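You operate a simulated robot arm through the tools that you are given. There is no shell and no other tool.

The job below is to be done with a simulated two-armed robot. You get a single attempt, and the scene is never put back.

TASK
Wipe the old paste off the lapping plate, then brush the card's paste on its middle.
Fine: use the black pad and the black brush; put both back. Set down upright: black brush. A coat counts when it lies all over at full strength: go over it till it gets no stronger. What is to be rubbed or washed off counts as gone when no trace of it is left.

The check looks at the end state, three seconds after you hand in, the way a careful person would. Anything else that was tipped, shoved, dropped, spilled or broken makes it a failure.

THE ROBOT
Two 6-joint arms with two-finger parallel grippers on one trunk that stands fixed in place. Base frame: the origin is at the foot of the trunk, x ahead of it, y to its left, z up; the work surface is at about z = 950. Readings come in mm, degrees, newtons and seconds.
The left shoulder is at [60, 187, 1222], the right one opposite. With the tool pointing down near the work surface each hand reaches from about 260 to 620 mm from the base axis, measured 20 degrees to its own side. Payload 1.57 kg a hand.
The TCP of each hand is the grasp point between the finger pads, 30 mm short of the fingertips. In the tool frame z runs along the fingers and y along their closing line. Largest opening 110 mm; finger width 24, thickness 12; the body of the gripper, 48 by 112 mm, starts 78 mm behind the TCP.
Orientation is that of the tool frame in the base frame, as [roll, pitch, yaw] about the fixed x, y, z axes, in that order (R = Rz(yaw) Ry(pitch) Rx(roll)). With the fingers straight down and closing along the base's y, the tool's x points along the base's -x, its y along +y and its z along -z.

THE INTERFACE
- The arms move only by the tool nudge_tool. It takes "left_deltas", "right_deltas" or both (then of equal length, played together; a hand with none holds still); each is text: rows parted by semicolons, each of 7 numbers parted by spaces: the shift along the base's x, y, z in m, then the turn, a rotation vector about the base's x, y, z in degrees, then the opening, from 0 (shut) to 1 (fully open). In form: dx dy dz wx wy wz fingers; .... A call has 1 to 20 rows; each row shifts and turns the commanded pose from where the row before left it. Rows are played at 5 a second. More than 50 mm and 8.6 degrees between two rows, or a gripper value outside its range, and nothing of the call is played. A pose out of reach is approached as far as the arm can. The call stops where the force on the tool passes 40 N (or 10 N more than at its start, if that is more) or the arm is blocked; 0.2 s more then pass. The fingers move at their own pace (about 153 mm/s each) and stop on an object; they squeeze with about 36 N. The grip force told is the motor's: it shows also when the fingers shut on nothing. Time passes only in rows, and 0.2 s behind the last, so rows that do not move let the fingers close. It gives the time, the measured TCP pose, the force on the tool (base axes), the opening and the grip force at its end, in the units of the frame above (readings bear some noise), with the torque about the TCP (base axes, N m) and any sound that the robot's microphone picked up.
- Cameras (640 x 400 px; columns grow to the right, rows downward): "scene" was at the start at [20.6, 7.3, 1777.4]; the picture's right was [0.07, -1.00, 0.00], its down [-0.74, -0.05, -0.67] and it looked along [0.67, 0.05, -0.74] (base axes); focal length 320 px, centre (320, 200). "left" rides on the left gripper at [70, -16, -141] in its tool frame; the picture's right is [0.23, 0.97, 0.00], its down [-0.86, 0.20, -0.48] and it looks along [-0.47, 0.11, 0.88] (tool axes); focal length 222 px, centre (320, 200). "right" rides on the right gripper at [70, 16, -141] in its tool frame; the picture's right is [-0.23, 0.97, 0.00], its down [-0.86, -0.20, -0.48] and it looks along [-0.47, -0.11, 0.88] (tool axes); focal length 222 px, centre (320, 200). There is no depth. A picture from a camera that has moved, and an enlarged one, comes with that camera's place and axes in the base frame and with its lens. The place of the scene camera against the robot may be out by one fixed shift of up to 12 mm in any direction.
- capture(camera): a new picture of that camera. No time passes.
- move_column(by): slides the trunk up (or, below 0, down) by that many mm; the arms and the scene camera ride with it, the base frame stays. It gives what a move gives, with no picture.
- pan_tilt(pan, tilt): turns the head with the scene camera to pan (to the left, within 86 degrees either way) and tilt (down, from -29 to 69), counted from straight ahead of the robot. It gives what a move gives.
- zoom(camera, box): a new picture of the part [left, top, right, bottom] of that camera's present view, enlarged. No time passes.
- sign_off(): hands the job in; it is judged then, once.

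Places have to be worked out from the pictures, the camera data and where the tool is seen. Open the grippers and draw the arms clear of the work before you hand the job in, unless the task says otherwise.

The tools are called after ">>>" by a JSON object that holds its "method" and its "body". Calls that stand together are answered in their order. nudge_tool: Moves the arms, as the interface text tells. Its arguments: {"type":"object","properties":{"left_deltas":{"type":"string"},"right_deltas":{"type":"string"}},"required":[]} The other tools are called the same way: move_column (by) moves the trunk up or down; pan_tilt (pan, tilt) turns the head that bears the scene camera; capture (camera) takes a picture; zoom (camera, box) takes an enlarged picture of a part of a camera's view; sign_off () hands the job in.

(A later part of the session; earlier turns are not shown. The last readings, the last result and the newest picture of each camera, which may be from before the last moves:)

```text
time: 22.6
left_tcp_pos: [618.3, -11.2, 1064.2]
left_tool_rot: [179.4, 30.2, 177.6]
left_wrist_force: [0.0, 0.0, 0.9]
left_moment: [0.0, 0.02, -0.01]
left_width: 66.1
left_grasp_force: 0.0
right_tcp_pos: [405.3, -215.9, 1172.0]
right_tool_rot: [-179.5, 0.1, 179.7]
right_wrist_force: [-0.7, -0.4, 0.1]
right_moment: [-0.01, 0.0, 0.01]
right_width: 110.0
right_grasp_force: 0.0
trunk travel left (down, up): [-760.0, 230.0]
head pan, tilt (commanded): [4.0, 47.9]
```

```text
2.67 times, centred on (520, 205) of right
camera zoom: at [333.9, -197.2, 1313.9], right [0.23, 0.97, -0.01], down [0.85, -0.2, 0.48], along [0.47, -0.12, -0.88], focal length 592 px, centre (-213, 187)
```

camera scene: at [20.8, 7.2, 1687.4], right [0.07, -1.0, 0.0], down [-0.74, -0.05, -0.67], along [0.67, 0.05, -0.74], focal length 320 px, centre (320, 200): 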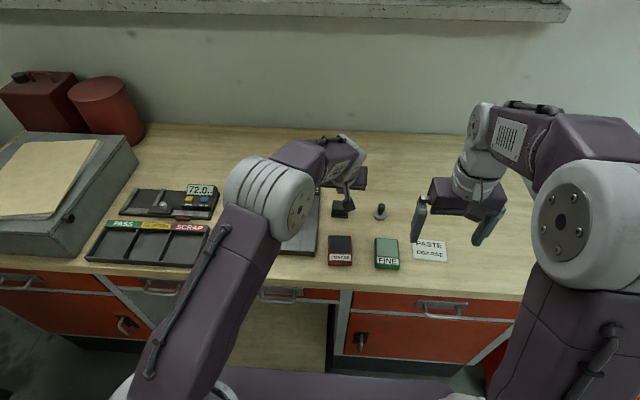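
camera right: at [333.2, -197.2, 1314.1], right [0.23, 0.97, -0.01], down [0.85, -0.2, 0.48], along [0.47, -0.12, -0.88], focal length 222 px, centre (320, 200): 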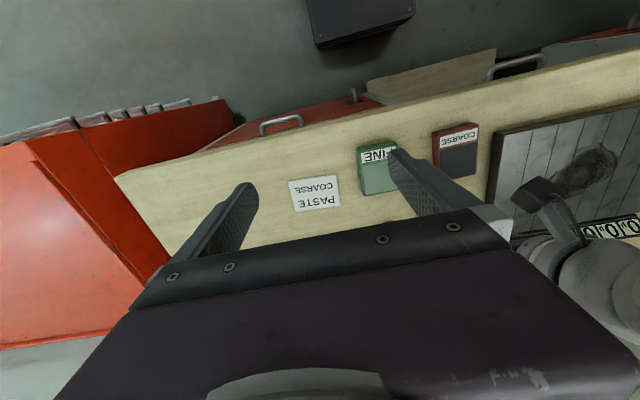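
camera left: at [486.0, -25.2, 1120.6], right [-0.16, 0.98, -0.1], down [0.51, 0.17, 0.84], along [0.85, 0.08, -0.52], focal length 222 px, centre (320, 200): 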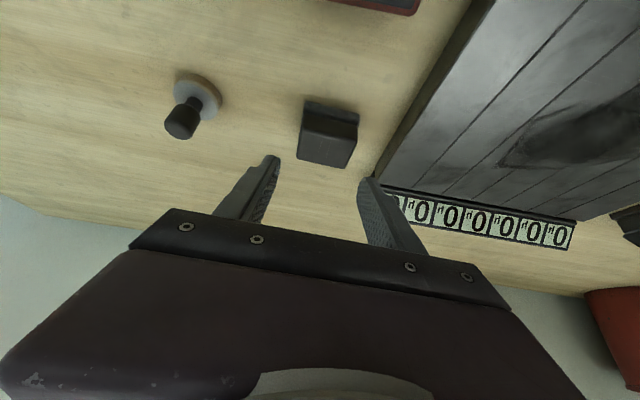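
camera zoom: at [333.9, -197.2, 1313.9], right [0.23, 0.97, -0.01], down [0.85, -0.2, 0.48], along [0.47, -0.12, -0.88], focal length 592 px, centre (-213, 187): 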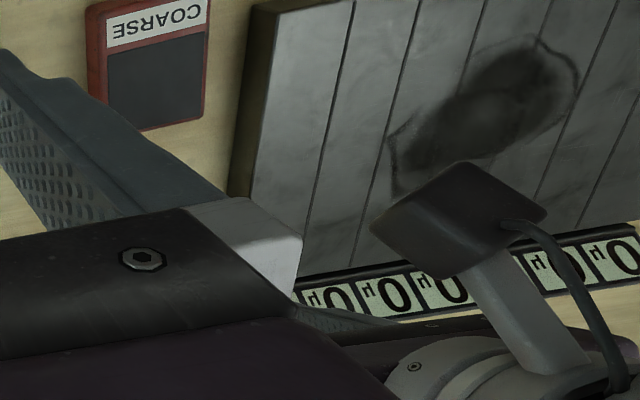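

The body above the felt foot spans about z 963–986. I'll grip 5 mm higher than before (TCP z ≈ 999), so only the body's flat sides are held.

>>> {"method": "nudge_tool", "body": {"left_deltas": "0 0 -0.0165 0 0 0 0.6; 0 0 -0.0165 0 0 0 0.6; 0 0 -0.0165 0 0 0 0.6; 0 0 -0.0157 0 0 0 0.6; 0 0 0 0 0 0 0.5; 0 0 0 0 0 0 0.42; 0 0 0 0 0 0 0; 0 0 0 0 0 0 0; 0 0 0 0 0 0 0; 0 0 0 0 0 0 0"}}

>>> {"method": "zoom", "body": {"camera": "left", "box": [240, 80, 420, 200]}}

```text
time: 24.8
left_tcp_pos: [617.2, -10.4, 998.7]
left_tool_rot: [179.4, 30.0, 177.7]
left_wrist_force: [-0.3, 0.4, 0.3]
left_moment: [-0.03, -0.01, -0.03]
left_width: 46.9
left_grasp_force: 36.0
right_tcp_pos: [404.2, -216.4, 1173.1]
right_tool_rot: [-179.5, 0.2, 179.9]
right_wrist_force: [0.3, -0.2, 0.1]
right_moment: [-0.03, 0.05, -0.02]
right_width: 110.0
right_grasp_force: 0.0
trunk travel left (down, up): [-760.0, 230.0]
head pan, tilt (commanded): [4.0, 47.9]
```

```text
3.33 times, centred on (330, 140) of left
camera zoom: at [486.2, -24.2, 1086.2], right [-0.16, 0.98, -0.1], down [0.51, 0.17, 0.84], along [0.85, 0.08, -0.52], focal length 740 px, centre (287, 400)
```

zoom: 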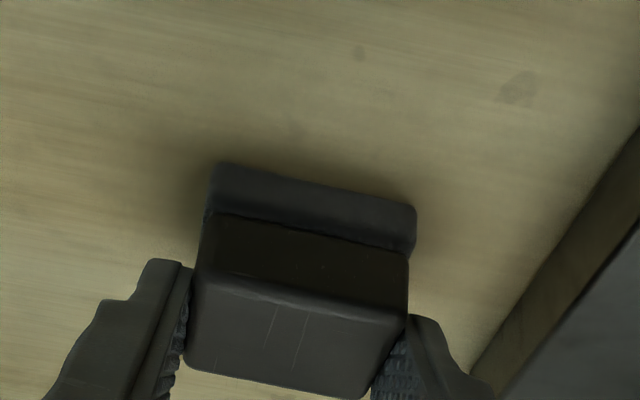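

Now the width is 46.9 mm, so the fingers are on the body. I lift gently and check the grip.

>>> {"method": "nudge_tool", "body": {"left_deltas": "0 0 0.003 0 0 0 0; 0 0 0.004 0 0 0 0; 0 0 0.005 0 0 0 0; 0 0 0 0 0 0 0"}}

>>> {"method": "zoom", "body": {"camera": "left", "box": [240, 80, 420, 200]}}

```text
time: 25.8
left_tcp_pos: [616.4, -11.0, 1011.0]
left_tool_rot: [179.5, 30.1, 177.6]
left_wrist_force: [-0.8, 0.6, -1.1]
left_moment: [-0.04, -0.02, -0.01]
left_width: 46.9
left_grasp_force: 35.9
right_tcp_pos: [404.9, -216.2, 1173.0]
right_tool_rot: [-179.5, 0.0, 179.8]
right_wrist_force: [-1.0, 1.2, -1.1]
right_moment: [-0.03, 0.02, -0.02]
right_width: 110.1
right_grasp_force: 0.1
trunk travel left (down, up): [-760.0, 230.0]
head pan, tilt (commanded): [4.0, 47.9]
```

```text
3.33 times, centred on (330, 140) of left
camera zoom: at [486.4, -23.5, 1097.9], right [-0.16, 0.98, -0.11], down [0.51, 0.17, 0.84], along [0.85, 0.08, -0.52], focal length 740 px, centre (287, 400)
```

zoom: 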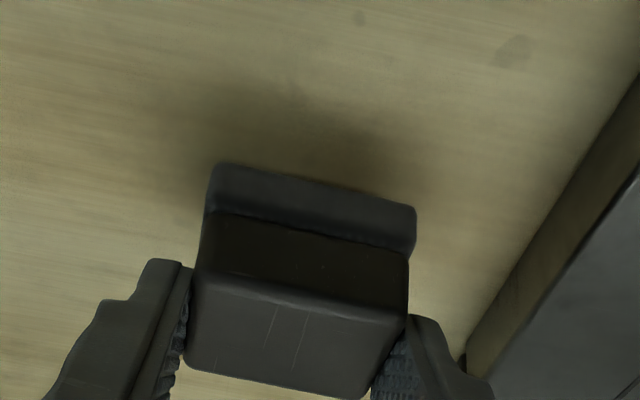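

The pad hangs firmly. I raise it to z≈1065 and carry it over the plate's middle.

>>> {"method": "nudge_tool", "body": {"left_deltas": "0 0 0.027 0 0 0 0; 0 0 0.027 0 0 0 0; -0.01 0.038 0 0 0 0 0; -0.01 0.038 0 0 0 0 0; -0.01 0.038 0 0 0 0 0; -0.01 0.038 0 0 0 0 0; -0.008 0.038 0 0 0 0 0; 0 0 0 0 0 0 0"}}

>>> {"method": "capture", "body": {"camera": "left"}}

>>> {"method": "capture", "body": {"camera": "scene"}}

```text
time: 27.6
left_tcp_pos: [569.0, 178.9, 1065.2]
left_tool_rot: [179.4, 30.1, 177.5]
left_wrist_force: [0.7, -0.3, -0.8]
left_moment: [-0.02, -0.01, 0.02]
left_width: 46.8
left_grasp_force: 36.1
right_tcp_pos: [404.1, -216.7, 1172.0]
right_tool_rot: [-179.5, 0.2, 179.8]
right_wrist_force: [0.2, -0.5, 0.0]
right_moment: [0.02, -0.01, -0.03]
right_width: 109.5
right_grasp_force: 0.1
trunk travel left (down, up): [-760.0, 230.0]
head pan, tilt (commanded): [4.0, 47.9]
```

```text
taken
camera left: at [438.3, 166.2, 1151.3], right [-0.16, 0.98, -0.1], down [0.51, 0.17, 0.84], along [0.85, 0.08, -0.52], focal length 222 px, centre (320, 200)
```

left: 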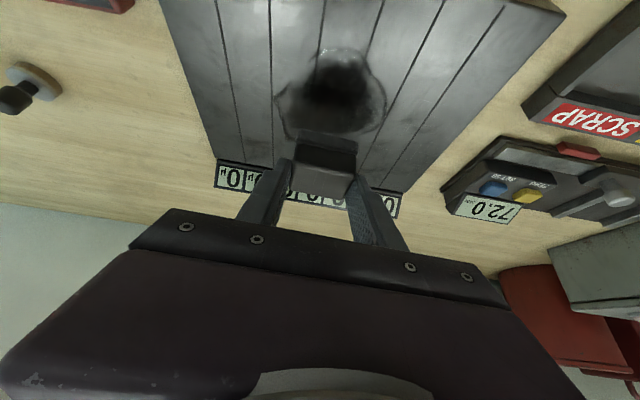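

```text
taken
camera scene: at [20.9, 6.3, 1687.4], right [0.07, -1.0, 0.0], down [-0.74, -0.05, -0.67], along [0.67, 0.05, -0.74], focal length 320 px, centre (320, 200)
```

scene: 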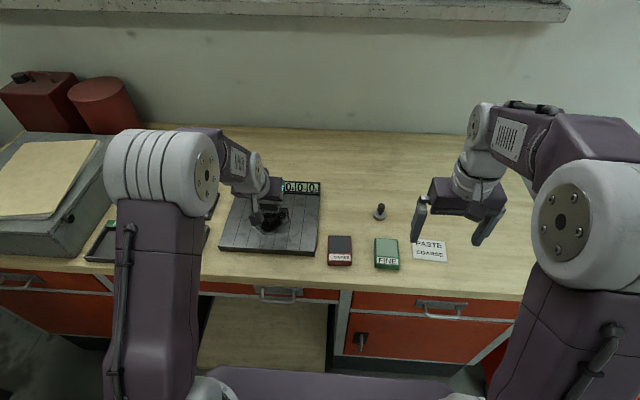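

I zoom on the old paste to map its extent against the plate.

>>> {"method": "zoom", "body": {"camera": "left", "box": [200, 0, 440, 150]}}

>>> {"method": "zoom", "body": {"camera": "left", "box": [200, 140, 420, 230]}}

```text
2.67 times, centred on (320, 75) of left
camera zoom: at [438.3, 166.2, 1151.3], right [-0.16, 0.98, -0.1], down [0.51, 0.17, 0.84], along [0.85, 0.08, -0.52], focal length 592 px, centre (320, 533)
```

zoom: 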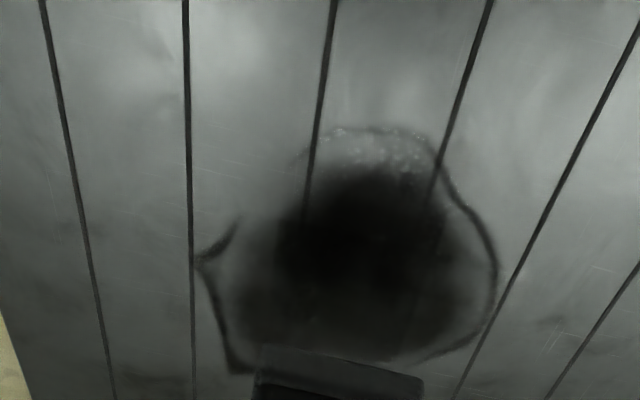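

```text
2.91 times, centred on (310, 185) of left
camera zoom: at [438.3, 166.2, 1151.3], right [-0.16, 0.98, -0.1], down [0.51, 0.17, 0.84], along [0.85, 0.08, -0.52], focal length 646 px, centre (349, 244)
```

zoom: 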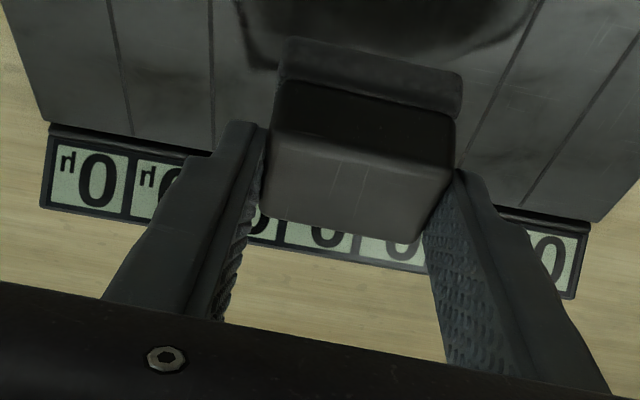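

The old paste spans x 518–620, y 124–230, centred on the plate's centre (≈(570,177)). I lower the pad toward the surface in small steps and watch the force.

>>> {"method": "nudge_tool", "body": {"left_deltas": "-0.002 -0.001 -0.015 0 0 0 0; -0.002 0 -0.015 0 0 0 0; -0.002 0 -0.008 0 0 0 0; 0 0 -0.003 0 0 0 0; 0 0 -0.002 0 0 0 0; 0 0 0 0 0 0 0"}}

```text
time: 28.9
left_tcp_pos: [563.8, 178.2, 1021.8]
left_tool_rot: [179.4, 30.3, 177.6]
left_wrist_force: [1.5, 1.3, 9.0]
left_moment: [-0.11, -0.03, 0.03]
left_width: 46.6
left_grasp_force: 36.1
right_tcp_pos: [402.5, -214.9, 1173.4]
right_tool_rot: [-179.5, 0.2, 179.8]
right_wrist_force: [0.2, 1.3, 0.6]
right_moment: [-0.03, 0.02, -0.03]
right_width: 110.0
right_grasp_force: 0.1
trunk travel left (down, up): [-760.0, 230.0]
head pan, tilt (commanded): [4.0, 47.9]
```

Contact at z≈1021.8 with 9 N of press. I rub along x at this height and watch the force.

>>> {"method": "nudge_tool", "body": {"left_deltas": "0.015 0 0 0 0 0 0; 0.015 0 0 0 0 0 0; 0.015 0 0 0 0 0 0; -0.015 0 0 0 0 0 0; -0.015 0 0 0 0 0 0; -0.015 0 0 0 0 0 0; -0.015 0 0 0 0 0 0; -0.015 0 0 0 0 0 0; -0.015 0 0 0 0 0 0; -0.01 0 0 0 0 0 0; 0 0 0 0 0 0 0"}}

>>> {"method": "capture", "body": {"camera": "left"}}

>>> {"method": "zoom", "body": {"camera": "scene", "box": [200, 170, 340, 270]}}

```text
time: 31.4
left_tcp_pos: [508.1, 176.3, 1023.4]
left_tool_rot: [179.3, 30.3, 177.7]
left_wrist_force: [5.6, 0.1, 19.0]
left_moment: [-0.3, -0.31, 0.06]
left_width: 47.0
left_grasp_force: 36.0
right_tcp_pos: [402.9, -216.1, 1172.4]
right_tool_rot: [-179.5, 0.1, 179.7]
right_wrist_force: [0.7, 0.2, -0.4]
right_moment: [0.02, -0.05, -0.04]
right_width: 109.9
right_grasp_force: 0.0
trunk travel left (down, up): [-760.0, 230.0]
head pan, tilt (commanded): [4.0, 47.9]
```

```text
taken
camera left: at [376.6, 164.3, 1109.3], right [-0.16, 0.98, -0.1], down [0.5, 0.17, 0.85], along [0.85, 0.08, -0.52], focal length 222 px, centre (320, 200)
```

left: 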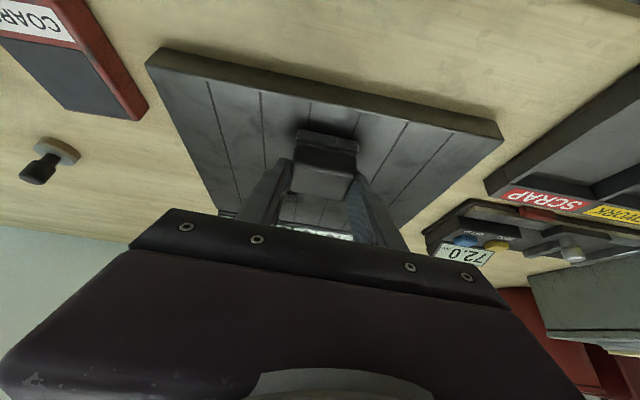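

```text
4.00 times, centred on (270, 220) of scene
camera zoom: at [18.9, 6.3, 1687.5], right [0.07, -1.0, 0.0], down [-0.74, -0.05, -0.67], along [0.67, 0.05, -0.74], focal length 1280 px, centre (520, 120)
```

zoom: 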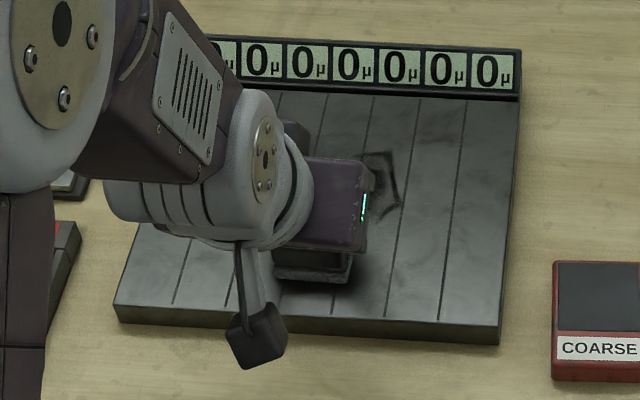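

The wiped lane is clean and the force is about 19 N. I ease up 1 mm and wipe the side lanes at y≈141 and y≈214.

>>> {"method": "nudge_tool", "body": {"left_deltas": "0 0 0.001 0 0 0 0; 0 -0.018 0 0 0 0 0; 0 -0.018 0 0 0 0 0; 0.0155 0 0 0 0 0 0; 0.0155 0 0 0 0 0 0; 0.0155 0 0 0 0 0 0; 0.0155 0 0 0 0 0 0; 0.0155 0 0 0 0 0 0; 0.0155 0 0 0 0 0 0; 0 0.018 0 0 0 0 0; 0 0.018 0 0 0 0 0; 0 0.019 0 0 0 0 0; 0 0.019 0 0 0 0 0; -0.0155 0 0 0 0 0 0; -0.0155 0 0 0 0 0 0; -0.0155 0 0 0 0 0 0; -0.0155 0 0 0 0 0 0; -0.0155 0 0 0 0 0 0; -0.0155 0 0 0 0 0 0; 0 0 0 0 0 0 0"}}

>>> {"method": "capture", "body": {"camera": "left"}}

>>> {"method": "zoom", "body": {"camera": "scene", "box": [200, 170, 340, 270]}}

```text
time: 35.5
left_tcp_pos: [538.8, 207.9, 1026.0]
left_tool_rot: [176.1, 32.6, 177.5]
left_wrist_force: [-0.4, -0.6, 0.0]
left_moment: [0.01, 0.0, 0.01]
left_width: 46.9
left_grasp_force: 35.7
left hand out of reach, approached as far as the arm can: row 6, 10, 11, 13, 16, 17, 18, 19
right_tcp_pos: [404.0, -216.4, 1172.6]
right_tool_rot: [-179.5, 0.1, 179.8]
right_wrist_force: [-0.3, 1.0, 0.2]
right_moment: [0.04, -0.02, 0.02]
right_width: 110.3
right_grasp_force: 0.1
trunk travel left (down, up): [-760.0, 230.0]
head pan, tilt (commanded): [4.0, 47.9]
```

```text
taken
camera left: at [403.0, 186.3, 1106.8], right [-0.19, 0.98, -0.07], down [0.46, 0.15, 0.87], along [0.87, 0.13, -0.48], focal length 222 px, centre (320, 200)
```

left: 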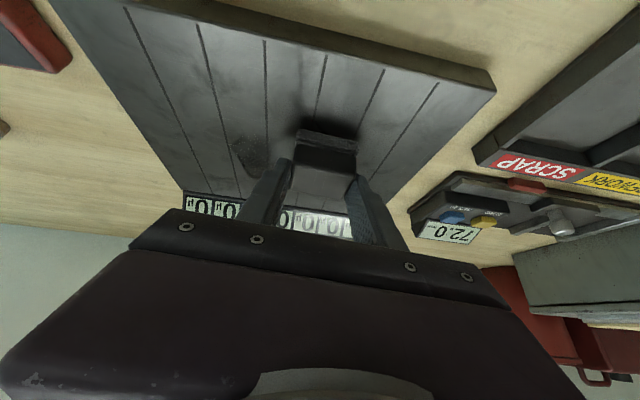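

```text
4.00 times, centred on (270, 220) of scene
camera zoom: at [20.7, 7.2, 1687.4], right [0.07, -1.0, 0.0], down [-0.74, -0.05, -0.67], along [0.67, 0.05, -0.74], focal length 1280 px, centre (520, 120)
```

zoom: 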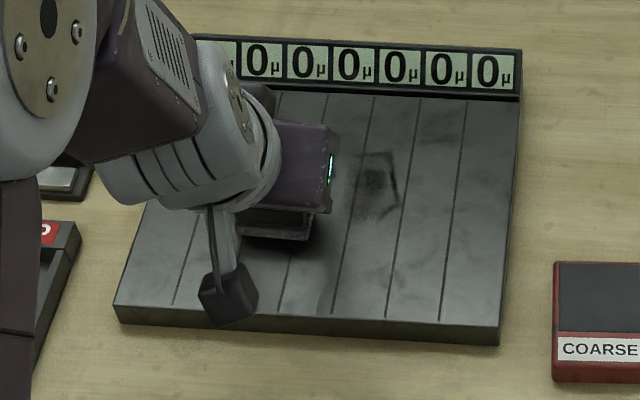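

The arm hit a wrist singularity around x≈535 with this tilt (forearm lined up with the tool), so the orientation drifted and the pad lifted off. I raise the hand forward, then will restore orientation and lower the trunk for a flatter forearm.

>>> {"method": "nudge_tool", "body": {"left_deltas": "0.005 0 0.02 0 0 0 0; 0.01 0 0.025 0 0 0 0; 0.015 0 0.025 0 0 0 0; 0.015 0 0.025 0 0 0 0; 0.01 0 0.01 0 0 0 0; 0 0 0 0 0 0 0"}}

>>> {"method": "capture", "body": {"camera": "left"}}

>>> {"method": "zoom", "body": {"camera": "scene", "box": [200, 170, 340, 270]}}

```text
time: 37.0
left_tcp_pos: [592.9, 207.2, 1132.1]
left_tool_rot: [177.7, 32.7, 177.7]
left_wrist_force: [0.6, -0.3, -0.7]
left_moment: [0.0, 0.02, 0.0]
left_width: 46.9
left_grasp_force: 36.2
right_tcp_pos: [404.3, -216.5, 1172.1]
right_tool_rot: [-179.5, 0.1, 179.7]
right_wrist_force: [-0.1, -1.1, -0.1]
right_moment: [-0.01, -0.05, -0.01]
right_width: 110.4
right_grasp_force: 0.1
trunk travel left (down, up): [-760.0, 230.0]
head pan, tilt (commanded): [4.0, 47.9]
```

```text
taken
camera left: at [458.6, 190.1, 1212.2], right [-0.17, 0.98, -0.09], down [0.46, 0.16, 0.87], along [0.87, 0.11, -0.48], focal length 222 px, centre (320, 200)
```

left: 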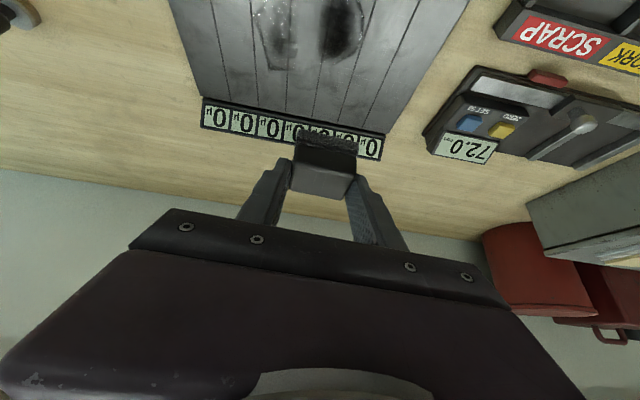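

```text
4.00 times, centred on (270, 220) of scene
camera zoom: at [20.7, 7.4, 1687.4], right [0.07, -1.0, 0.0], down [-0.74, -0.05, -0.67], along [0.67, 0.05, -0.74], focal length 1280 px, centre (520, 120)
```

zoom: 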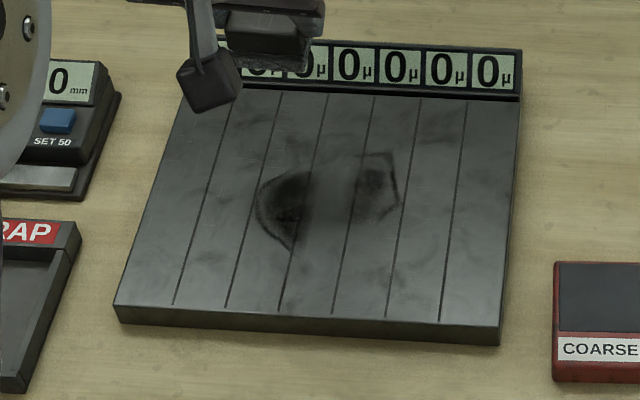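

The middle lane is clean; both sides remain. I restore the tool's orientation and raise it a bit, then lower the trunk another 100 mm.

>>> {"method": "nudge_tool", "body": {"left_deltas": "0 -0.01 0.01 -1.33 2.66 -0.92 0; 0 -0.01 0.01 0 0 0 0; 0 0 0 0 0 0 0", "right_deltas": "0 0 0.03 0 0 0 1; 0 0 0.03 0 0 0 1; 0 0 0 0 0 0 1"}}

>>> {"method": "move_column", "body": {"by": -100}}

>>> {"method": "capture", "body": {"camera": "scene"}}

>>> {"method": "capture", "body": {"camera": "left"}}

```text
time: 37.8
left_tcp_pos: [593.7, 188.0, 1151.9]
left_tool_rot: [179.3, 30.1, 177.6]
left_wrist_force: [-0.4, 0.5, -0.9]
left_moment: [0.0, -0.01, 0.0]
left_width: 46.7
left_grasp_force: 36.5
right_tcp_pos: [404.7, -215.6, 1232.3]
right_tool_rot: [-179.5, 0.2, 179.8]
right_wrist_force: [-0.5, -0.3, 1.2]
right_moment: [0.0, 0.04, -0.01]
right_width: 109.9
right_grasp_force: 0.1
trunk travel left (down, up): [-760.0, 230.0]
head pan, tilt (commanded): [4.0, 47.9]
```

```text
time: 39.1
left_tcp_pos: [593.1, 186.9, 1051.9]
left_tool_rot: [179.3, 30.1, 177.7]
left_wrist_force: [-1.1, -0.2, -0.9]
left_moment: [-0.01, 0.0, -0.05]
left_width: 47.0
left_grasp_force: 36.4
right_tcp_pos: [404.6, -216.1, 1131.8]
right_tool_rot: [-179.5, 0.0, 179.8]
right_wrist_force: [0.0, 0.7, -0.2]
right_moment: [-0.01, -0.02, -0.04]
right_width: 110.1
right_grasp_force: 0.0
trunk travel left (down, up): [-660.0, 330.0]
head pan, tilt (commanded): [4.0, 47.9]
```

```text
taken
camera scene: at [20.4, 7.3, 1587.5], right [0.07, -1.0, 0.0], down [-0.74, -0.05, -0.67], along [0.67, 0.05, -0.74], focal length 320 px, centre (320, 200)
```

scene: 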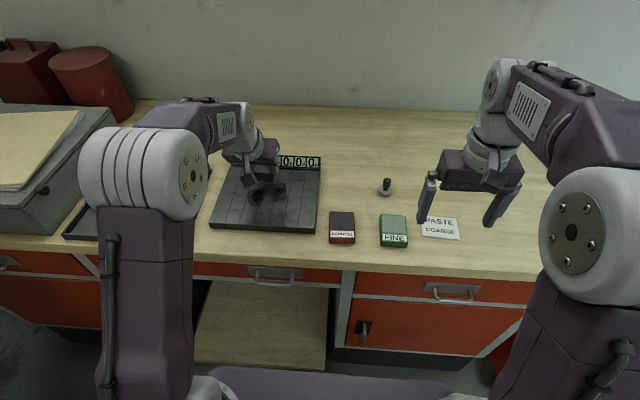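

```text
taken
camera left: at [462.1, 173.9, 1138.3], right [-0.16, 0.98, -0.1], down [0.51, 0.17, 0.84], along [0.85, 0.09, -0.52], focal length 222 px, centre (320, 200)
```

left: 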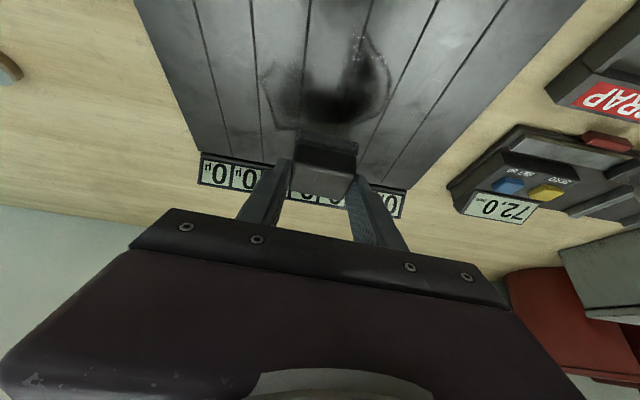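

Now a dry run above the surface (z≈1035) back to x≈508 to confirm no singularity at this trunk height.

>>> {"method": "nudge_tool", "body": {"left_deltas": "-0.005 0.01 -0.017 0 0 0 0; -0.02 0.009 0 0 0 0 0; -0.02 0.009 0 0 0 0 0; -0.02 0 0 0 0 0 0; -0.02 0 0 0 0 0 0; 0 0 0 0 0 0 0"}}

```text
time: 40.5
left_tcp_pos: [508.6, 215.2, 1034.2]
left_tool_rot: [179.4, 30.0, 177.7]
left_wrist_force: [0.5, 0.2, 0.0]
left_moment: [0.02, 0.01, 0.05]
left_width: 46.9
left_grasp_force: 36.1
right_tcp_pos: [405.4, -215.5, 1131.5]
right_tool_rot: [-179.5, 0.1, 179.9]
right_wrist_force: [0.7, 1.0, -1.0]
right_moment: [-0.04, 0.0, 0.02]
right_width: 109.7
right_grasp_force: 0.0
trunk travel left (down, up): [-660.0, 330.0]
head pan, tilt (commanded): [4.0, 47.9]
```

No singularity here. I lower the pad onto the plate at this corner of the lane.

>>> {"method": "nudge_tool", "body": {"left_deltas": "0 0 -0.006 0 0 0 0; 0 0 -0.003 0 0 0 0; 0 0 -0.002 0 0 0 0; 0 0 -0.001 0 0 0 0; 0 0 0 0 0 0 0"}}

```text
time: 41.7
left_tcp_pos: [508.2, 213.7, 1022.7]
left_tool_rot: [179.2, 30.2, 177.6]
left_wrist_force: [0.9, -0.6, 5.2]
left_moment: [-0.16, -0.07, -0.01]
left_width: 46.9
left_grasp_force: 36.0
right_tcp_pos: [403.4, -216.9, 1132.7]
right_tool_rot: [-179.4, 0.1, 179.8]
right_wrist_force: [-0.3, -0.5, 0.0]
right_moment: [-0.01, 0.01, 0.0]
right_width: 109.9
right_grasp_force: 0.0
trunk travel left (down, up): [-660.0, 330.0]
head pan, tilt (commanded): [4.0, 47.9]
```

About 5 N. I press slightly more and rub the y≈215 lane forth and back.

>>> {"method": "nudge_tool", "body": {"left_deltas": "0 0 -0.001 0 0 0 0; 0.016 0 0 0 0 0 0; 0.016 0 0 0 0 0 0; 0.016 0 0 0 0 0 0; 0.016 0 0 0 0 0 0; 0.016 0 0 0 0 0 0; 0.016 0 0 0 0 0 0; 0 0 0 0 0 0 0"}}

```text
time: 43.5
left_tcp_pos: [602.9, 215.3, 1022.3]
left_tool_rot: [179.3, 30.3, 177.7]
left_wrist_force: [-1.6, 0.4, 12.9]
left_moment: [-0.31, 0.0, -0.04]
left_width: 47.0
left_grasp_force: 35.8
right_tcp_pos: [401.9, -216.6, 1132.1]
right_tool_rot: [-179.4, 0.1, 179.8]
right_wrist_force: [-0.3, 0.3, 0.9]
right_moment: [-0.01, -0.01, 0.01]
right_width: 110.0
right_grasp_force: 0.1
trunk travel left (down, up): [-660.0, 330.0]
head pan, tilt (commanded): [4.0, 47.9]
```

Force 13 N, motion clean. I continue: back along this lane, then the middle lane forward.

>>> {"method": "nudge_tool", "body": {"left_deltas": "-0.016 0 0 0 0 0 0; -0.016 0 0 0 0 0 0; -0.016 0 0 0 0 0 0; -0.016 0 0 0 0 0 0; -0.016 0 0 0 0 0 0; -0.016 0 0 0 0 0 0; 0 -0.018 0 0 0 0 0; 0 -0.018 0 0 0 0 0; 0.016 0 0 0 0 0 0; 0.016 0 0 0 0 0 0; 0.016 0 0 0 0 0 0; 0.016 0 0 0 0 0 0; 0.016 0 0 0 0 0 0; 0.016 0 0 0 0 0 0; 0 0 0 0 0 0 0"}}

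```text
time: 46.7
left_tcp_pos: [602.6, 179.6, 1022.9]
left_tool_rot: [179.3, 30.2, 177.8]
left_wrist_force: [-1.6, -0.3, 7.8]
left_moment: [-0.16, -0.15, -0.01]
left_width: 47.2
left_grasp_force: 35.7
right_tcp_pos: [402.8, -215.6, 1132.5]
right_tool_rot: [-179.5, 0.1, 179.9]
right_wrist_force: [-1.0, 0.1, 0.4]
right_moment: [0.01, -0.02, 0.01]
right_width: 109.9
right_grasp_force: 0.0
trunk travel left (down, up): [-660.0, 330.0]
head pan, tilt (commanded): [4.0, 47.9]
```

Next the y≈143 lane back and forth, with a touch more press.

>>> {"method": "nudge_tool", "body": {"left_deltas": "0 -0.018 -0.0005 0 0 0 0; 0 -0.018 0 0 0 0 0; -0.016 0 0 0 0 0 0; -0.016 0 0 0 0 0 0; -0.016 0 0 0 0 0 0; -0.016 0 0 0 0 0 0; -0.016 0 0 0 0 0 0; -0.016 0 0 0 0 0 0; 0.016 0 0 0 0 0 0; 0.016 0 0 0 0 0 0; 0.016 0 0 0 0 0 0; 0.016 0 0 0 0 0 0; 0.016 0 0 0 0 0 0; 0.016 0 0 0 0 0 0; 0 0 0 0 0 0 0"}}

>>> {"method": "zoom", "body": {"camera": "scene", "box": [200, 150, 340, 240]}}

>>> {"method": "capture", "body": {"camera": "left"}}

```text
time: 49.9
left_tcp_pos: [603.1, 142.6, 1021.2]
left_tool_rot: [179.1, 30.2, 177.7]
left_wrist_force: [-2.2, -0.4, 11.3]
left_moment: [-0.22, -0.08, -0.01]
left_width: 47.0
left_grasp_force: 35.9
right_tcp_pos: [403.4, -216.8, 1133.6]
right_tool_rot: [-179.5, 0.3, 179.8]
right_wrist_force: [-0.5, 0.1, 0.2]
right_moment: [0.0, 0.0, -0.03]
right_width: 110.0
right_grasp_force: 0.0
trunk travel left (down, up): [-660.0, 330.0]
head pan, tilt (commanded): [4.0, 47.9]
```

```text
4.44 times, centred on (270, 195) of scene
camera zoom: at [17.8, 6.8, 1587.4], right [0.07, -1.0, 0.0], down [-0.74, -0.05, -0.67], along [0.67, 0.05, -0.74], focal length 1422 px, centre (542, 222)
```

zoom: 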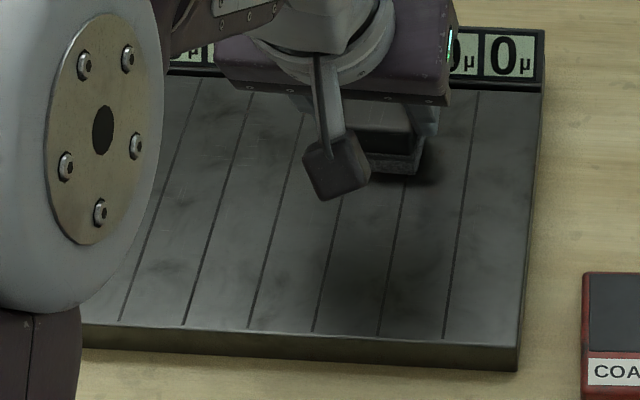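

```text
taken
camera left: at [472.0, 129.9, 1108.9], right [-0.16, 0.98, -0.1], down [0.5, 0.17, 0.85], along [0.85, 0.09, -0.52], focal length 222 px, centre (320, 200)
```

left: 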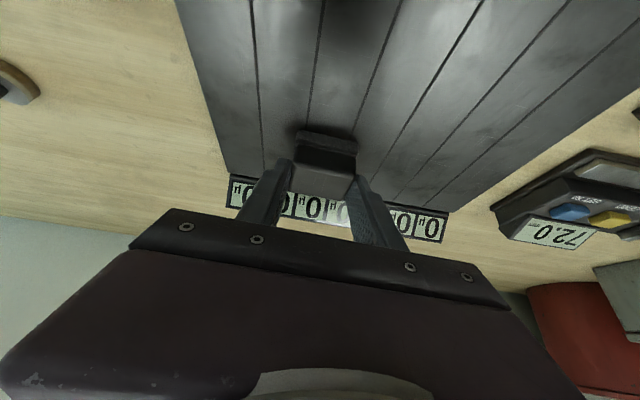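

The plate looks clean under the arm. I lift the pad and carry it back above its home place, so the whole plate can be inspected.

>>> {"method": "nudge_tool", "body": {"left_deltas": "0 0 0.025 0 0 0 0; 0 0 0.025 0 0 0 0; 0.0035 -0.0385 0 0 0 0 0; 0.0035 -0.0385 0 0 0 0 0; 0.0035 -0.0385 0 0 0 0 0; 0.0035 -0.038 0 0 0 0 0; 0 0 0 0 0 0 0"}}

>>> {"method": "zoom", "body": {"camera": "scene", "box": [200, 150, 340, 240]}}

>>> {"method": "capture", "body": {"camera": "left"}}

```text
time: 51.5
left_tcp_pos: [617.4, -8.9, 1070.5]
left_tool_rot: [179.3, 30.1, 177.7]
left_wrist_force: [0.5, 0.2, -0.3]
left_moment: [-0.04, 0.04, 0.0]
left_width: 46.8
left_grasp_force: 36.2
right_tcp_pos: [403.2, -214.3, 1131.9]
right_tool_rot: [-179.6, 0.2, 179.8]
right_wrist_force: [-0.1, -1.0, 0.7]
right_moment: [-0.05, -0.02, -0.01]
right_width: 110.1
right_grasp_force: 0.0
trunk travel left (down, up): [-660.0, 330.0]
head pan, tilt (commanded): [4.0, 47.9]
```

```text
4.44 times, centred on (270, 195) of scene
camera zoom: at [20.2, 8.3, 1587.4], right [0.07, -1.0, 0.0], down [-0.74, -0.05, -0.67], along [0.67, 0.05, -0.74], focal length 1422 px, centre (542, 222)
```

zoom: 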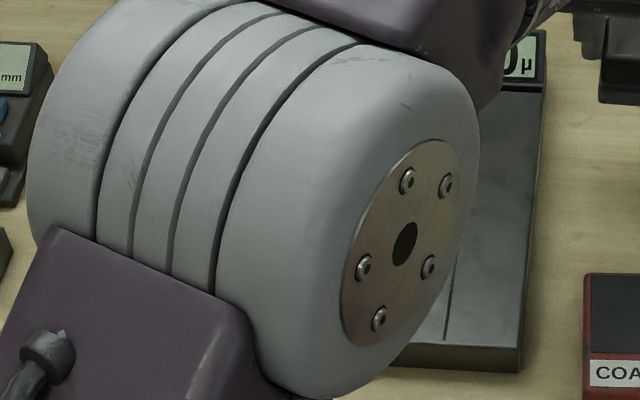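

```text
taken
camera left: at [486.9, -22.7, 1158.5], right [-0.16, 0.98, -0.1], down [0.51, 0.17, 0.84], along [0.85, 0.09, -0.53], focal length 222 px, centre (320, 200)
```

left: 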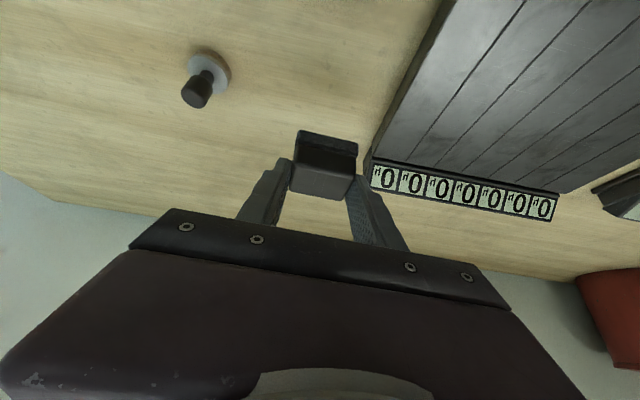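

The elbow hides the plate from the head; the left view shows its far half clean. I take the pad up and back so the hand camera can see the whole middle.

>>> {"method": "nudge_tool", "body": {"left_deltas": "-0.02 0.03 0.025 0 0 0 0; -0.02 0.03 0.025 0 0 0 0; -0.02 0.03 0.025 0 0 0 0; -0.02 0.03 0.02 0 0 0 0; -0.02 0.03 0 0 0 0 0; 0 0 0 0 0 0 0"}}

>>> {"method": "capture", "body": {"camera": "left"}}

>>> {"method": "capture", "body": {"camera": "scene"}}

```text
time: 52.9
left_tcp_pos: [518.6, 138.5, 1164.3]
left_tool_rot: [179.2, 30.0, 177.6]
left_wrist_force: [0.1, 0.1, -0.5]
left_moment: [-0.02, 0.03, 0.0]
left_width: 46.7
left_grasp_force: 35.4
right_tcp_pos: [404.7, -216.3, 1131.8]
right_tool_rot: [-179.5, 0.0, 179.7]
right_wrist_force: [0.2, -0.1, -0.5]
right_moment: [0.01, 0.03, -0.01]
right_width: 109.8
right_grasp_force: 0.0
trunk travel left (down, up): [-660.0, 330.0]
head pan, tilt (commanded): [4.0, 47.9]
```

```text
taken
camera left: at [386.8, 125.6, 1251.9], right [-0.16, 0.98, -0.1], down [0.51, 0.17, 0.84], along [0.85, 0.09, -0.53], focal length 222 px, centre (320, 200)
```

left: 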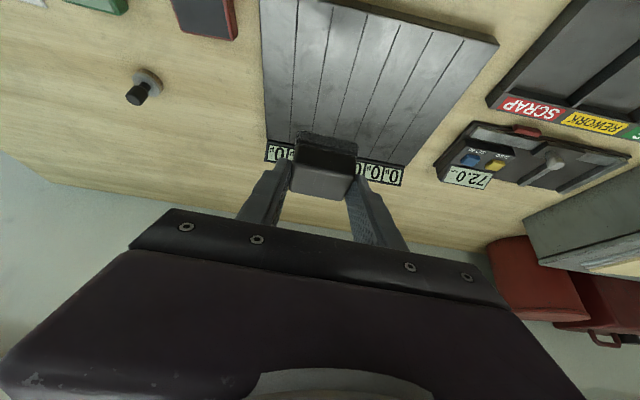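

```text
taken
camera scene: at [21.4, 6.5, 1587.4], right [0.07, -1.0, 0.0], down [-0.74, -0.05, -0.67], along [0.67, 0.05, -0.74], focal length 320 px, centre (320, 200)
```

scene: 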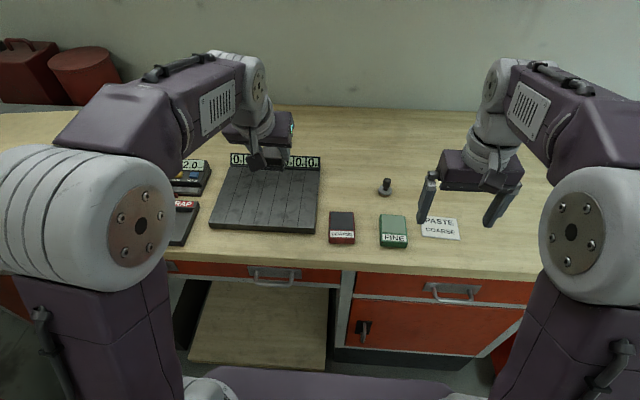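

Both views now show the middle of the plate; I zoom in on each to look for traces.

>>> {"method": "zoom", "body": {"camera": "scene", "box": [205, 155, 330, 240]}}

>>> {"method": "zoom", "body": {"camera": "left", "box": [250, 0, 500, 160]}}

```text
4.71 times, centred on (268, 198) of scene
camera zoom: at [21.4, 6.5, 1587.4], right [0.07, -1.0, 0.0], down [-0.74, -0.05, -0.67], along [0.67, 0.05, -0.74], focal length 1506 px, centre (567, 212)
```

zoom: 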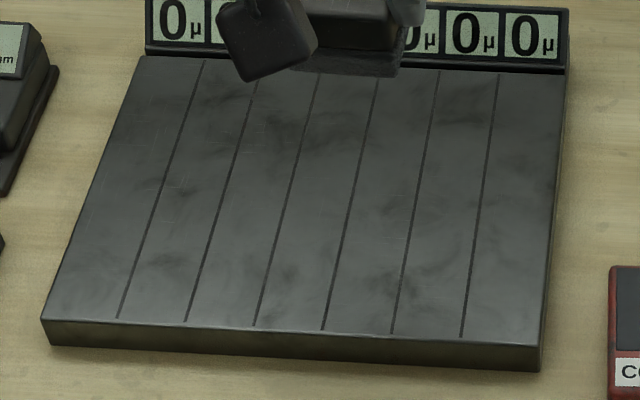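

```text
2.50 times, centred on (375, 80) of left
camera zoom: at [386.8, 125.6, 1251.9], right [-0.16, 0.98, -0.1], down [0.51, 0.17, 0.84], along [0.85, 0.09, -0.53], focal length 555 px, centre (182, 500)
```

zoom: 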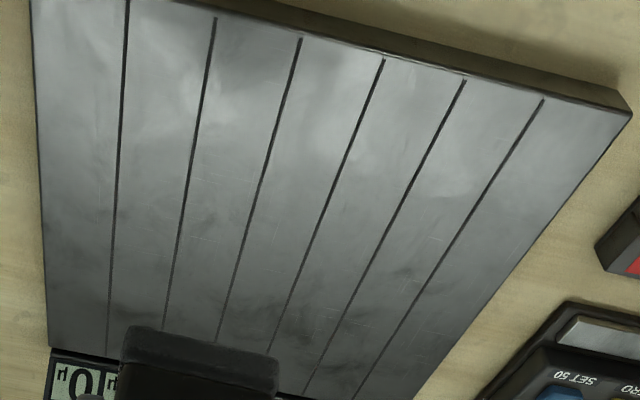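

It looks clean. I zoom further on the old patch's region to be sure no faint trace remains.

>>> {"method": "zoom", "body": {"camera": "scene", "box": [230, 165, 305, 225]}}

>>> {"method": "zoom", "body": {"camera": "left", "box": [290, 20, 430, 120]}}

```text
6.67 times, centred on (268, 195) of scene
camera zoom: at [21.4, 6.5, 1587.4], right [0.07, -1.0, 0.0], down [-0.74, -0.05, -0.67], along [0.67, 0.05, -0.74], focal length 2134 px, centre (670, 233)
```

zoom: 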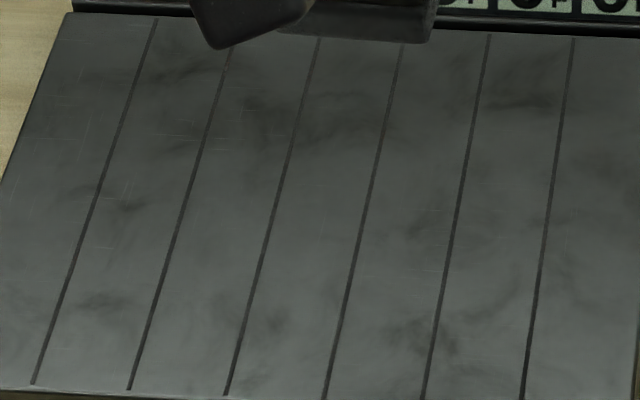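

```text
4.00 times, centred on (360, 70) of left
camera zoom: at [386.8, 125.6, 1251.9], right [-0.16, 0.98, -0.1], down [0.51, 0.17, 0.84], along [0.85, 0.09, -0.53], focal length 888 px, centre (160, 720)
```

zoom: 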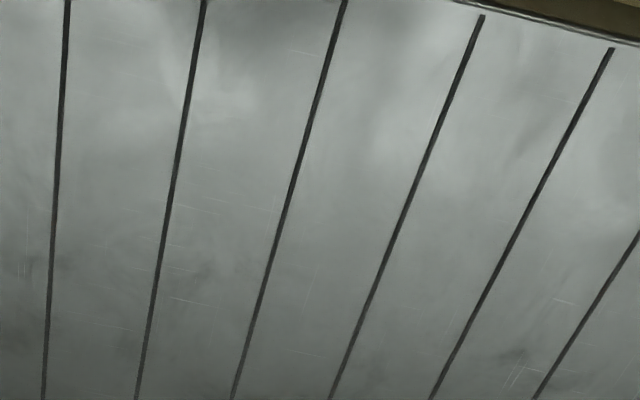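

No visible trace. Since "no trace" is required, I'll do one more full pass on offset lanes for insurance: first come down again.

>>> {"method": "nudge_tool", "body": {"left_deltas": "-0.0035 -0.0035 -0.044 0 0 0 0; -0.0035 -0.0035 -0.044 0 0 0 0; -0.0035 -0.003 -0.042 0 0 0 0; 0 0 -0.008 0 0 0 0; 0 0 -0.003 0 0 0 0; 0 0 -0.0015 0 0 0 0; 0 0 0 0 0 0 0"}}

```text
time: 54.5
left_tcp_pos: [507.7, 128.9, 1023.2]
left_tool_rot: [179.4, 30.1, 177.7]
left_wrist_force: [-0.4, -0.8, -1.8]
left_moment: [0.02, 0.03, -0.02]
left_width: 46.9
left_grasp_force: 36.3
right_tcp_pos: [403.8, -216.0, 1133.6]
right_tool_rot: [-179.5, 0.0, 179.7]
right_wrist_force: [0.8, 0.1, 0.9]
right_moment: [-0.01, 0.01, 0.02]
right_width: 109.9
right_grasp_force: 0.1
trunk travel left (down, up): [-660.0, 330.0]
head pan, tilt (commanded): [4.0, 47.9]
```

Not quite touching yet (z 1023.2). I lower 2.5 mm more and run the lane at y≈129 then the next at y≈162.

>>> {"method": "nudge_tool", "body": {"left_deltas": "0 0 -0.0015 0 0 0 0; 0 0 -0.0012 0 0 0 0; 0.016 0 0 0 0 0 0; 0.016 0 0 0 0 0 0; 0.016 0 0 0 0 0 0; 0.016 0 0 0 0 0 0; 0.016 0 0 0 0 0 0; 0.016 0 0 0 0 0 0; 0 0.0165 0 0 0 0 0; 0 0.0165 0 0 0 0 0; -0.016 0 0 0 0 0 0; -0.016 0 0 0 0 0 0; -0.016 0 0 0 0 0 0; -0.016 0 0 0 0 0 0; -0.016 0 0 0 0 0 0; -0.016 0 0 0 0 0 0; 0 0 0 0 0 0 0"}}

```text
time: 58.1
left_tcp_pos: [506.1, 161.6, 1021.6]
left_tool_rot: [179.2, 30.3, 177.6]
left_wrist_force: [4.0, 0.2, 18.1]
left_moment: [-0.33, -0.42, 0.05]
left_width: 47.1
left_grasp_force: 36.0
right_tcp_pos: [403.5, -216.1, 1132.9]
right_tool_rot: [-179.5, 0.1, 179.8]
right_wrist_force: [0.0, 1.1, -0.2]
right_moment: [-0.01, -0.01, -0.01]
right_width: 110.0
right_grasp_force: 0.0
trunk travel left (down, up): [-660.0, 330.0]
head pan, tilt (commanded): [4.0, 47.9]
```

Good pressure (18 N). Two more lanes at y≈196 and y≈229.

>>> {"method": "nudge_tool", "body": {"left_deltas": "0 0.017 0 0 0 0 0; 0 0.017 0 0 0 0 0; 0.016 0 0 0 0 0 0; 0.016 0 0 0 0 0 0; 0.016 0 0 0 0 0 0; 0.016 0 0 0 0 0 0; 0.016 0 0 0 0 0 0; 0.016 0 0 0 0 0 0; 0 0.0165 0 0 0 0 0; 0 0.0165 0 0 0 0 0; -0.016 0 0 0 0 0 0; -0.016 0 0 0 0 0 0; -0.016 0 0 0 0 0 0; -0.016 0 0 0 0 0 0; -0.016 0 0 0 0 0 0; -0.016 0 0 0 0 0 0; 0 0 0 0 0 0 0"}}

```text
time: 61.7
left_tcp_pos: [506.8, 229.4, 1021.7]
left_tool_rot: [179.2, 30.2, 177.7]
left_wrist_force: [3.9, 0.3, 15.4]
left_moment: [-0.2, -0.41, 0.05]
left_width: 46.9
left_grasp_force: 36.2
right_tcp_pos: [403.1, -218.3, 1132.0]
right_tool_rot: [-179.5, 0.1, 179.8]
right_wrist_force: [-0.7, 0.8, 0.0]
right_moment: [0.0, -0.02, 0.04]
right_width: 109.6
right_grasp_force: 0.1
trunk travel left (down, up): [-660.0, 330.0]
head pan, tilt (commanded): [4.0, 47.9]
```

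Second pass done. I lift the pad and carry it back to above its home spot.

>>> {"method": "nudge_tool", "body": {"left_deltas": "0 0 0.02 0 0 0 0; 0 0 0.025 0 0 0 0; 0.0184 -0.04 0 0 0 0 0; 0.0184 -0.04 0 0 0 0 0; 0.0184 -0.04 0 0 0 0 0; 0.0184 -0.04 0 0 0 0 0; 0.0184 -0.04 0 0 0 0 0; 0.0184 -0.04 0 0 0 0 0; 0 0 0 0 0 0 0"}}

>>> {"method": "capture", "body": {"camera": "left"}}

```text
time: 63.7
left_tcp_pos: [617.1, -10.4, 1065.4]
left_tool_rot: [179.3, 30.2, 177.7]
left_wrist_force: [0.8, 0.1, -0.1]
left_moment: [-0.03, -0.01, 0.0]
left_width: 46.8
left_grasp_force: 36.2
right_tcp_pos: [404.7, -215.2, 1132.3]
right_tool_rot: [-179.4, 0.1, 179.7]
right_wrist_force: [-0.4, 0.5, 0.0]
right_moment: [-0.02, 0.0, -0.01]
right_width: 110.3
right_grasp_force: 0.0
trunk travel left (down, up): [-660.0, 330.0]
head pan, tilt (commanded): [4.0, 47.9]
```

```text
taken
camera left: at [486.1, -24.0, 1152.0], right [-0.16, 0.98, -0.1], down [0.51, 0.17, 0.84], along [0.85, 0.09, -0.52], focal length 222 px, centre (320, 200)
```

left: 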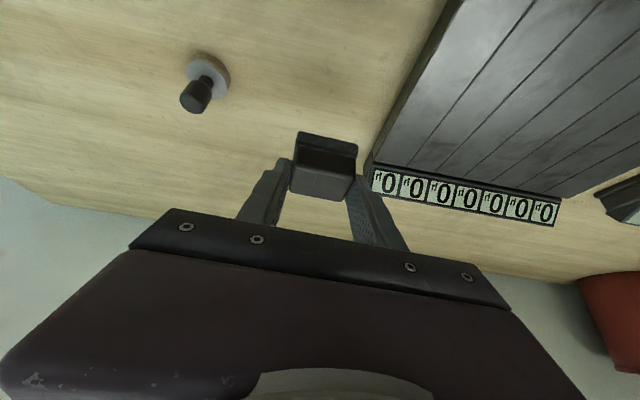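

Above home. I lower to just above the bench, then in small steps to contact.

>>> {"method": "nudge_tool", "body": {"left_deltas": "0 0 -0.02 0 0 0 0; 0 0 -0.02 0 0 0 0; 0 0 -0.02 0 0 0 0; 0 0 -0.004 0 0 0 0; 0 0 -0.0015 0 0 0 0; 0 0 -0.001 0 0 0 0; 0 0 0 0 0 0 0"}}

```text
time: 65.3
left_tcp_pos: [618.4, -10.9, 998.4]
left_tool_rot: [179.4, 30.0, 177.7]
left_wrist_force: [0.1, -0.1, -0.5]
left_moment: [0.01, -0.01, 0.0]
left_width: 46.7
left_grasp_force: 36.1
right_tcp_pos: [406.6, -215.5, 1132.4]
right_tool_rot: [-179.4, 0.1, 179.8]
right_wrist_force: [0.0, 1.0, 0.5]
right_moment: [0.01, -0.03, 0.01]
right_width: 110.2
right_grasp_force: 0.0
trunk travel left (down, up): [-660.0, 330.0]
head pan, tilt (commanded): [4.0, 47.9]
```

>>> {"method": "nudge_tool", "body": {"left_deltas": "0 0 -0.001 0 0 0 0; 0 0 -0.001 0 0 0 0; 0 0 0 0 0 0 0"}}

```text
time: 66.1
left_tcp_pos: [618.3, -12.5, 998.5]
left_tool_rot: [179.3, 30.2, 177.7]
left_wrist_force: [0.7, 0.2, 4.6]
left_moment: [-0.15, -0.13, 0.02]
left_width: 46.9
left_grasp_force: 36.2
right_tcp_pos: [403.6, -215.5, 1131.5]
right_tool_rot: [-179.5, 0.1, 179.8]
right_wrist_force: [0.1, 0.6, -0.1]
right_moment: [0.03, -0.02, 0.02]
right_width: 110.1
right_grasp_force: 0.2
trunk travel left (down, up): [-660.0, 330.0]
head pan, tilt (commanded): [4.0, 47.9]
```

The pad rests on the bench (4.6 N). I open the fingers to 66 mm and then lift straight up.

>>> {"method": "nudge_tool", "body": {"left_deltas": "0 0 0 0 0 0 0.5; 0 0 0 0 0 0 0.6; 0 0 0.01 0 0 0 0.6; 0 0 0.025 0 0 0 0.6; 0 0 0.03 0 0 0 0.6; 0 0 0 0 0 0 0.6"}}

>>> {"method": "zoom", "body": {"camera": "left", "box": [180, 60, 500, 260]}}

```text
time: 67.5
left_tcp_pos: [618.5, -11.4, 1061.7]
left_tool_rot: [179.3, 30.2, 177.6]
left_wrist_force: [0.1, -0.8, 0.6]
left_moment: [0.0, -0.02, -0.01]
left_width: 65.7
left_grasp_force: 0.1
right_tcp_pos: [405.5, -216.1, 1132.2]
right_tool_rot: [-179.5, 0.1, 179.8]
right_wrist_force: [-0.7, -0.3, -0.4]
right_moment: [0.03, -0.02, 0.03]
right_width: 110.0
right_grasp_force: 0.0
trunk travel left (down, up): [-660.0, 330.0]
head pan, tilt (commanded): [4.0, 47.9]
```

```text
2.00 times, centred on (340, 160) of left
camera zoom: at [487.5, -23.8, 1149.2], right [-0.16, 0.98, -0.1], down [0.51, 0.17, 0.84], along [0.85, 0.09, -0.53], focal length 444 px, centre (280, 280)
```

zoom: 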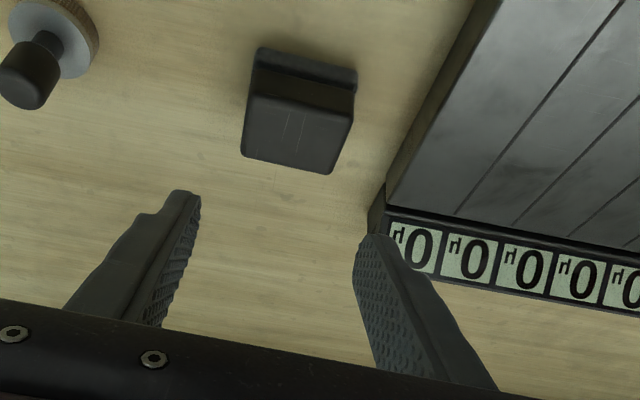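

The pad stands back at its place, unmoved otherwise. Next the left hand withdraws up and to its own side, out of the right hand's way.

>>> {"method": "nudge_tool", "body": {"left_deltas": "-0.01 0.01 0.03 0 0 0 0.6; -0.025 0.035 0.015 0 0 0 0.6; -0.025 0.035 0.015 0 0 0 0.6; -0.025 0.035 0.015 0 0 0 0.6; -0.025 0.035 0.015 0 0 0 0.6; -0.025 0.035 0.015 0 0 0 1; 0 0.035 0 0 0 0 1; 0 0 0 0 0 0 1"}}

>>> {"method": "capture", "body": {"camera": "scene"}}

>>> {"method": "zoom", "body": {"camera": "scene", "box": [205, 145, 330, 240]}}

```text
time: 69.3
left_tcp_pos: [482.2, 210.4, 1167.8]
left_tool_rot: [179.2, 30.1, 177.6]
left_wrist_force: [-0.6, 0.1, -0.9]
left_moment: [0.01, -0.03, -0.05]
left_width: 109.9
left_grasp_force: 0.1
right_tcp_pos: [405.3, -215.7, 1131.6]
right_tool_rot: [-179.5, 0.2, 179.9]
right_wrist_force: [0.0, 0.0, 0.5]
right_moment: [0.01, -0.01, 0.02]
right_width: 109.9
right_grasp_force: 0.1
trunk travel left (down, up): [-660.0, 330.0]
head pan, tilt (commanded): [4.0, 47.9]
```

```text
taken
camera scene: at [20.4, 6.7, 1587.4], right [0.07, -1.0, 0.0], down [-0.74, -0.05, -0.67], along [0.67, 0.05, -0.74], focal length 320 px, centre (320, 200)
```

scene: 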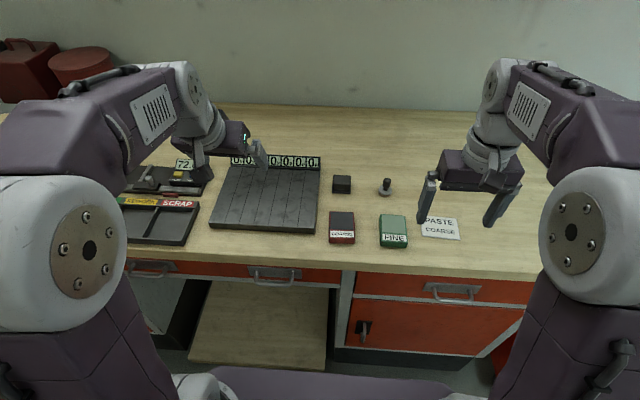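

```text
4.21 times, centred on (268, 192) of scene
camera zoom: at [20.4, 6.7, 1587.4], right [0.07, -1.0, 0.0], down [-0.74, -0.05, -0.67], along [0.67, 0.05, -0.74], focal length 1348 px, centre (541, 232)
```

zoom: 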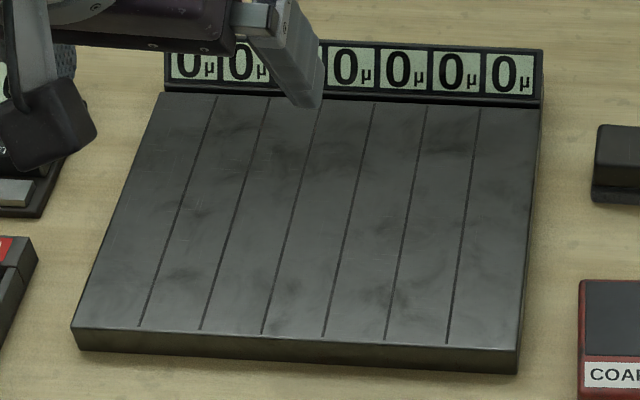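

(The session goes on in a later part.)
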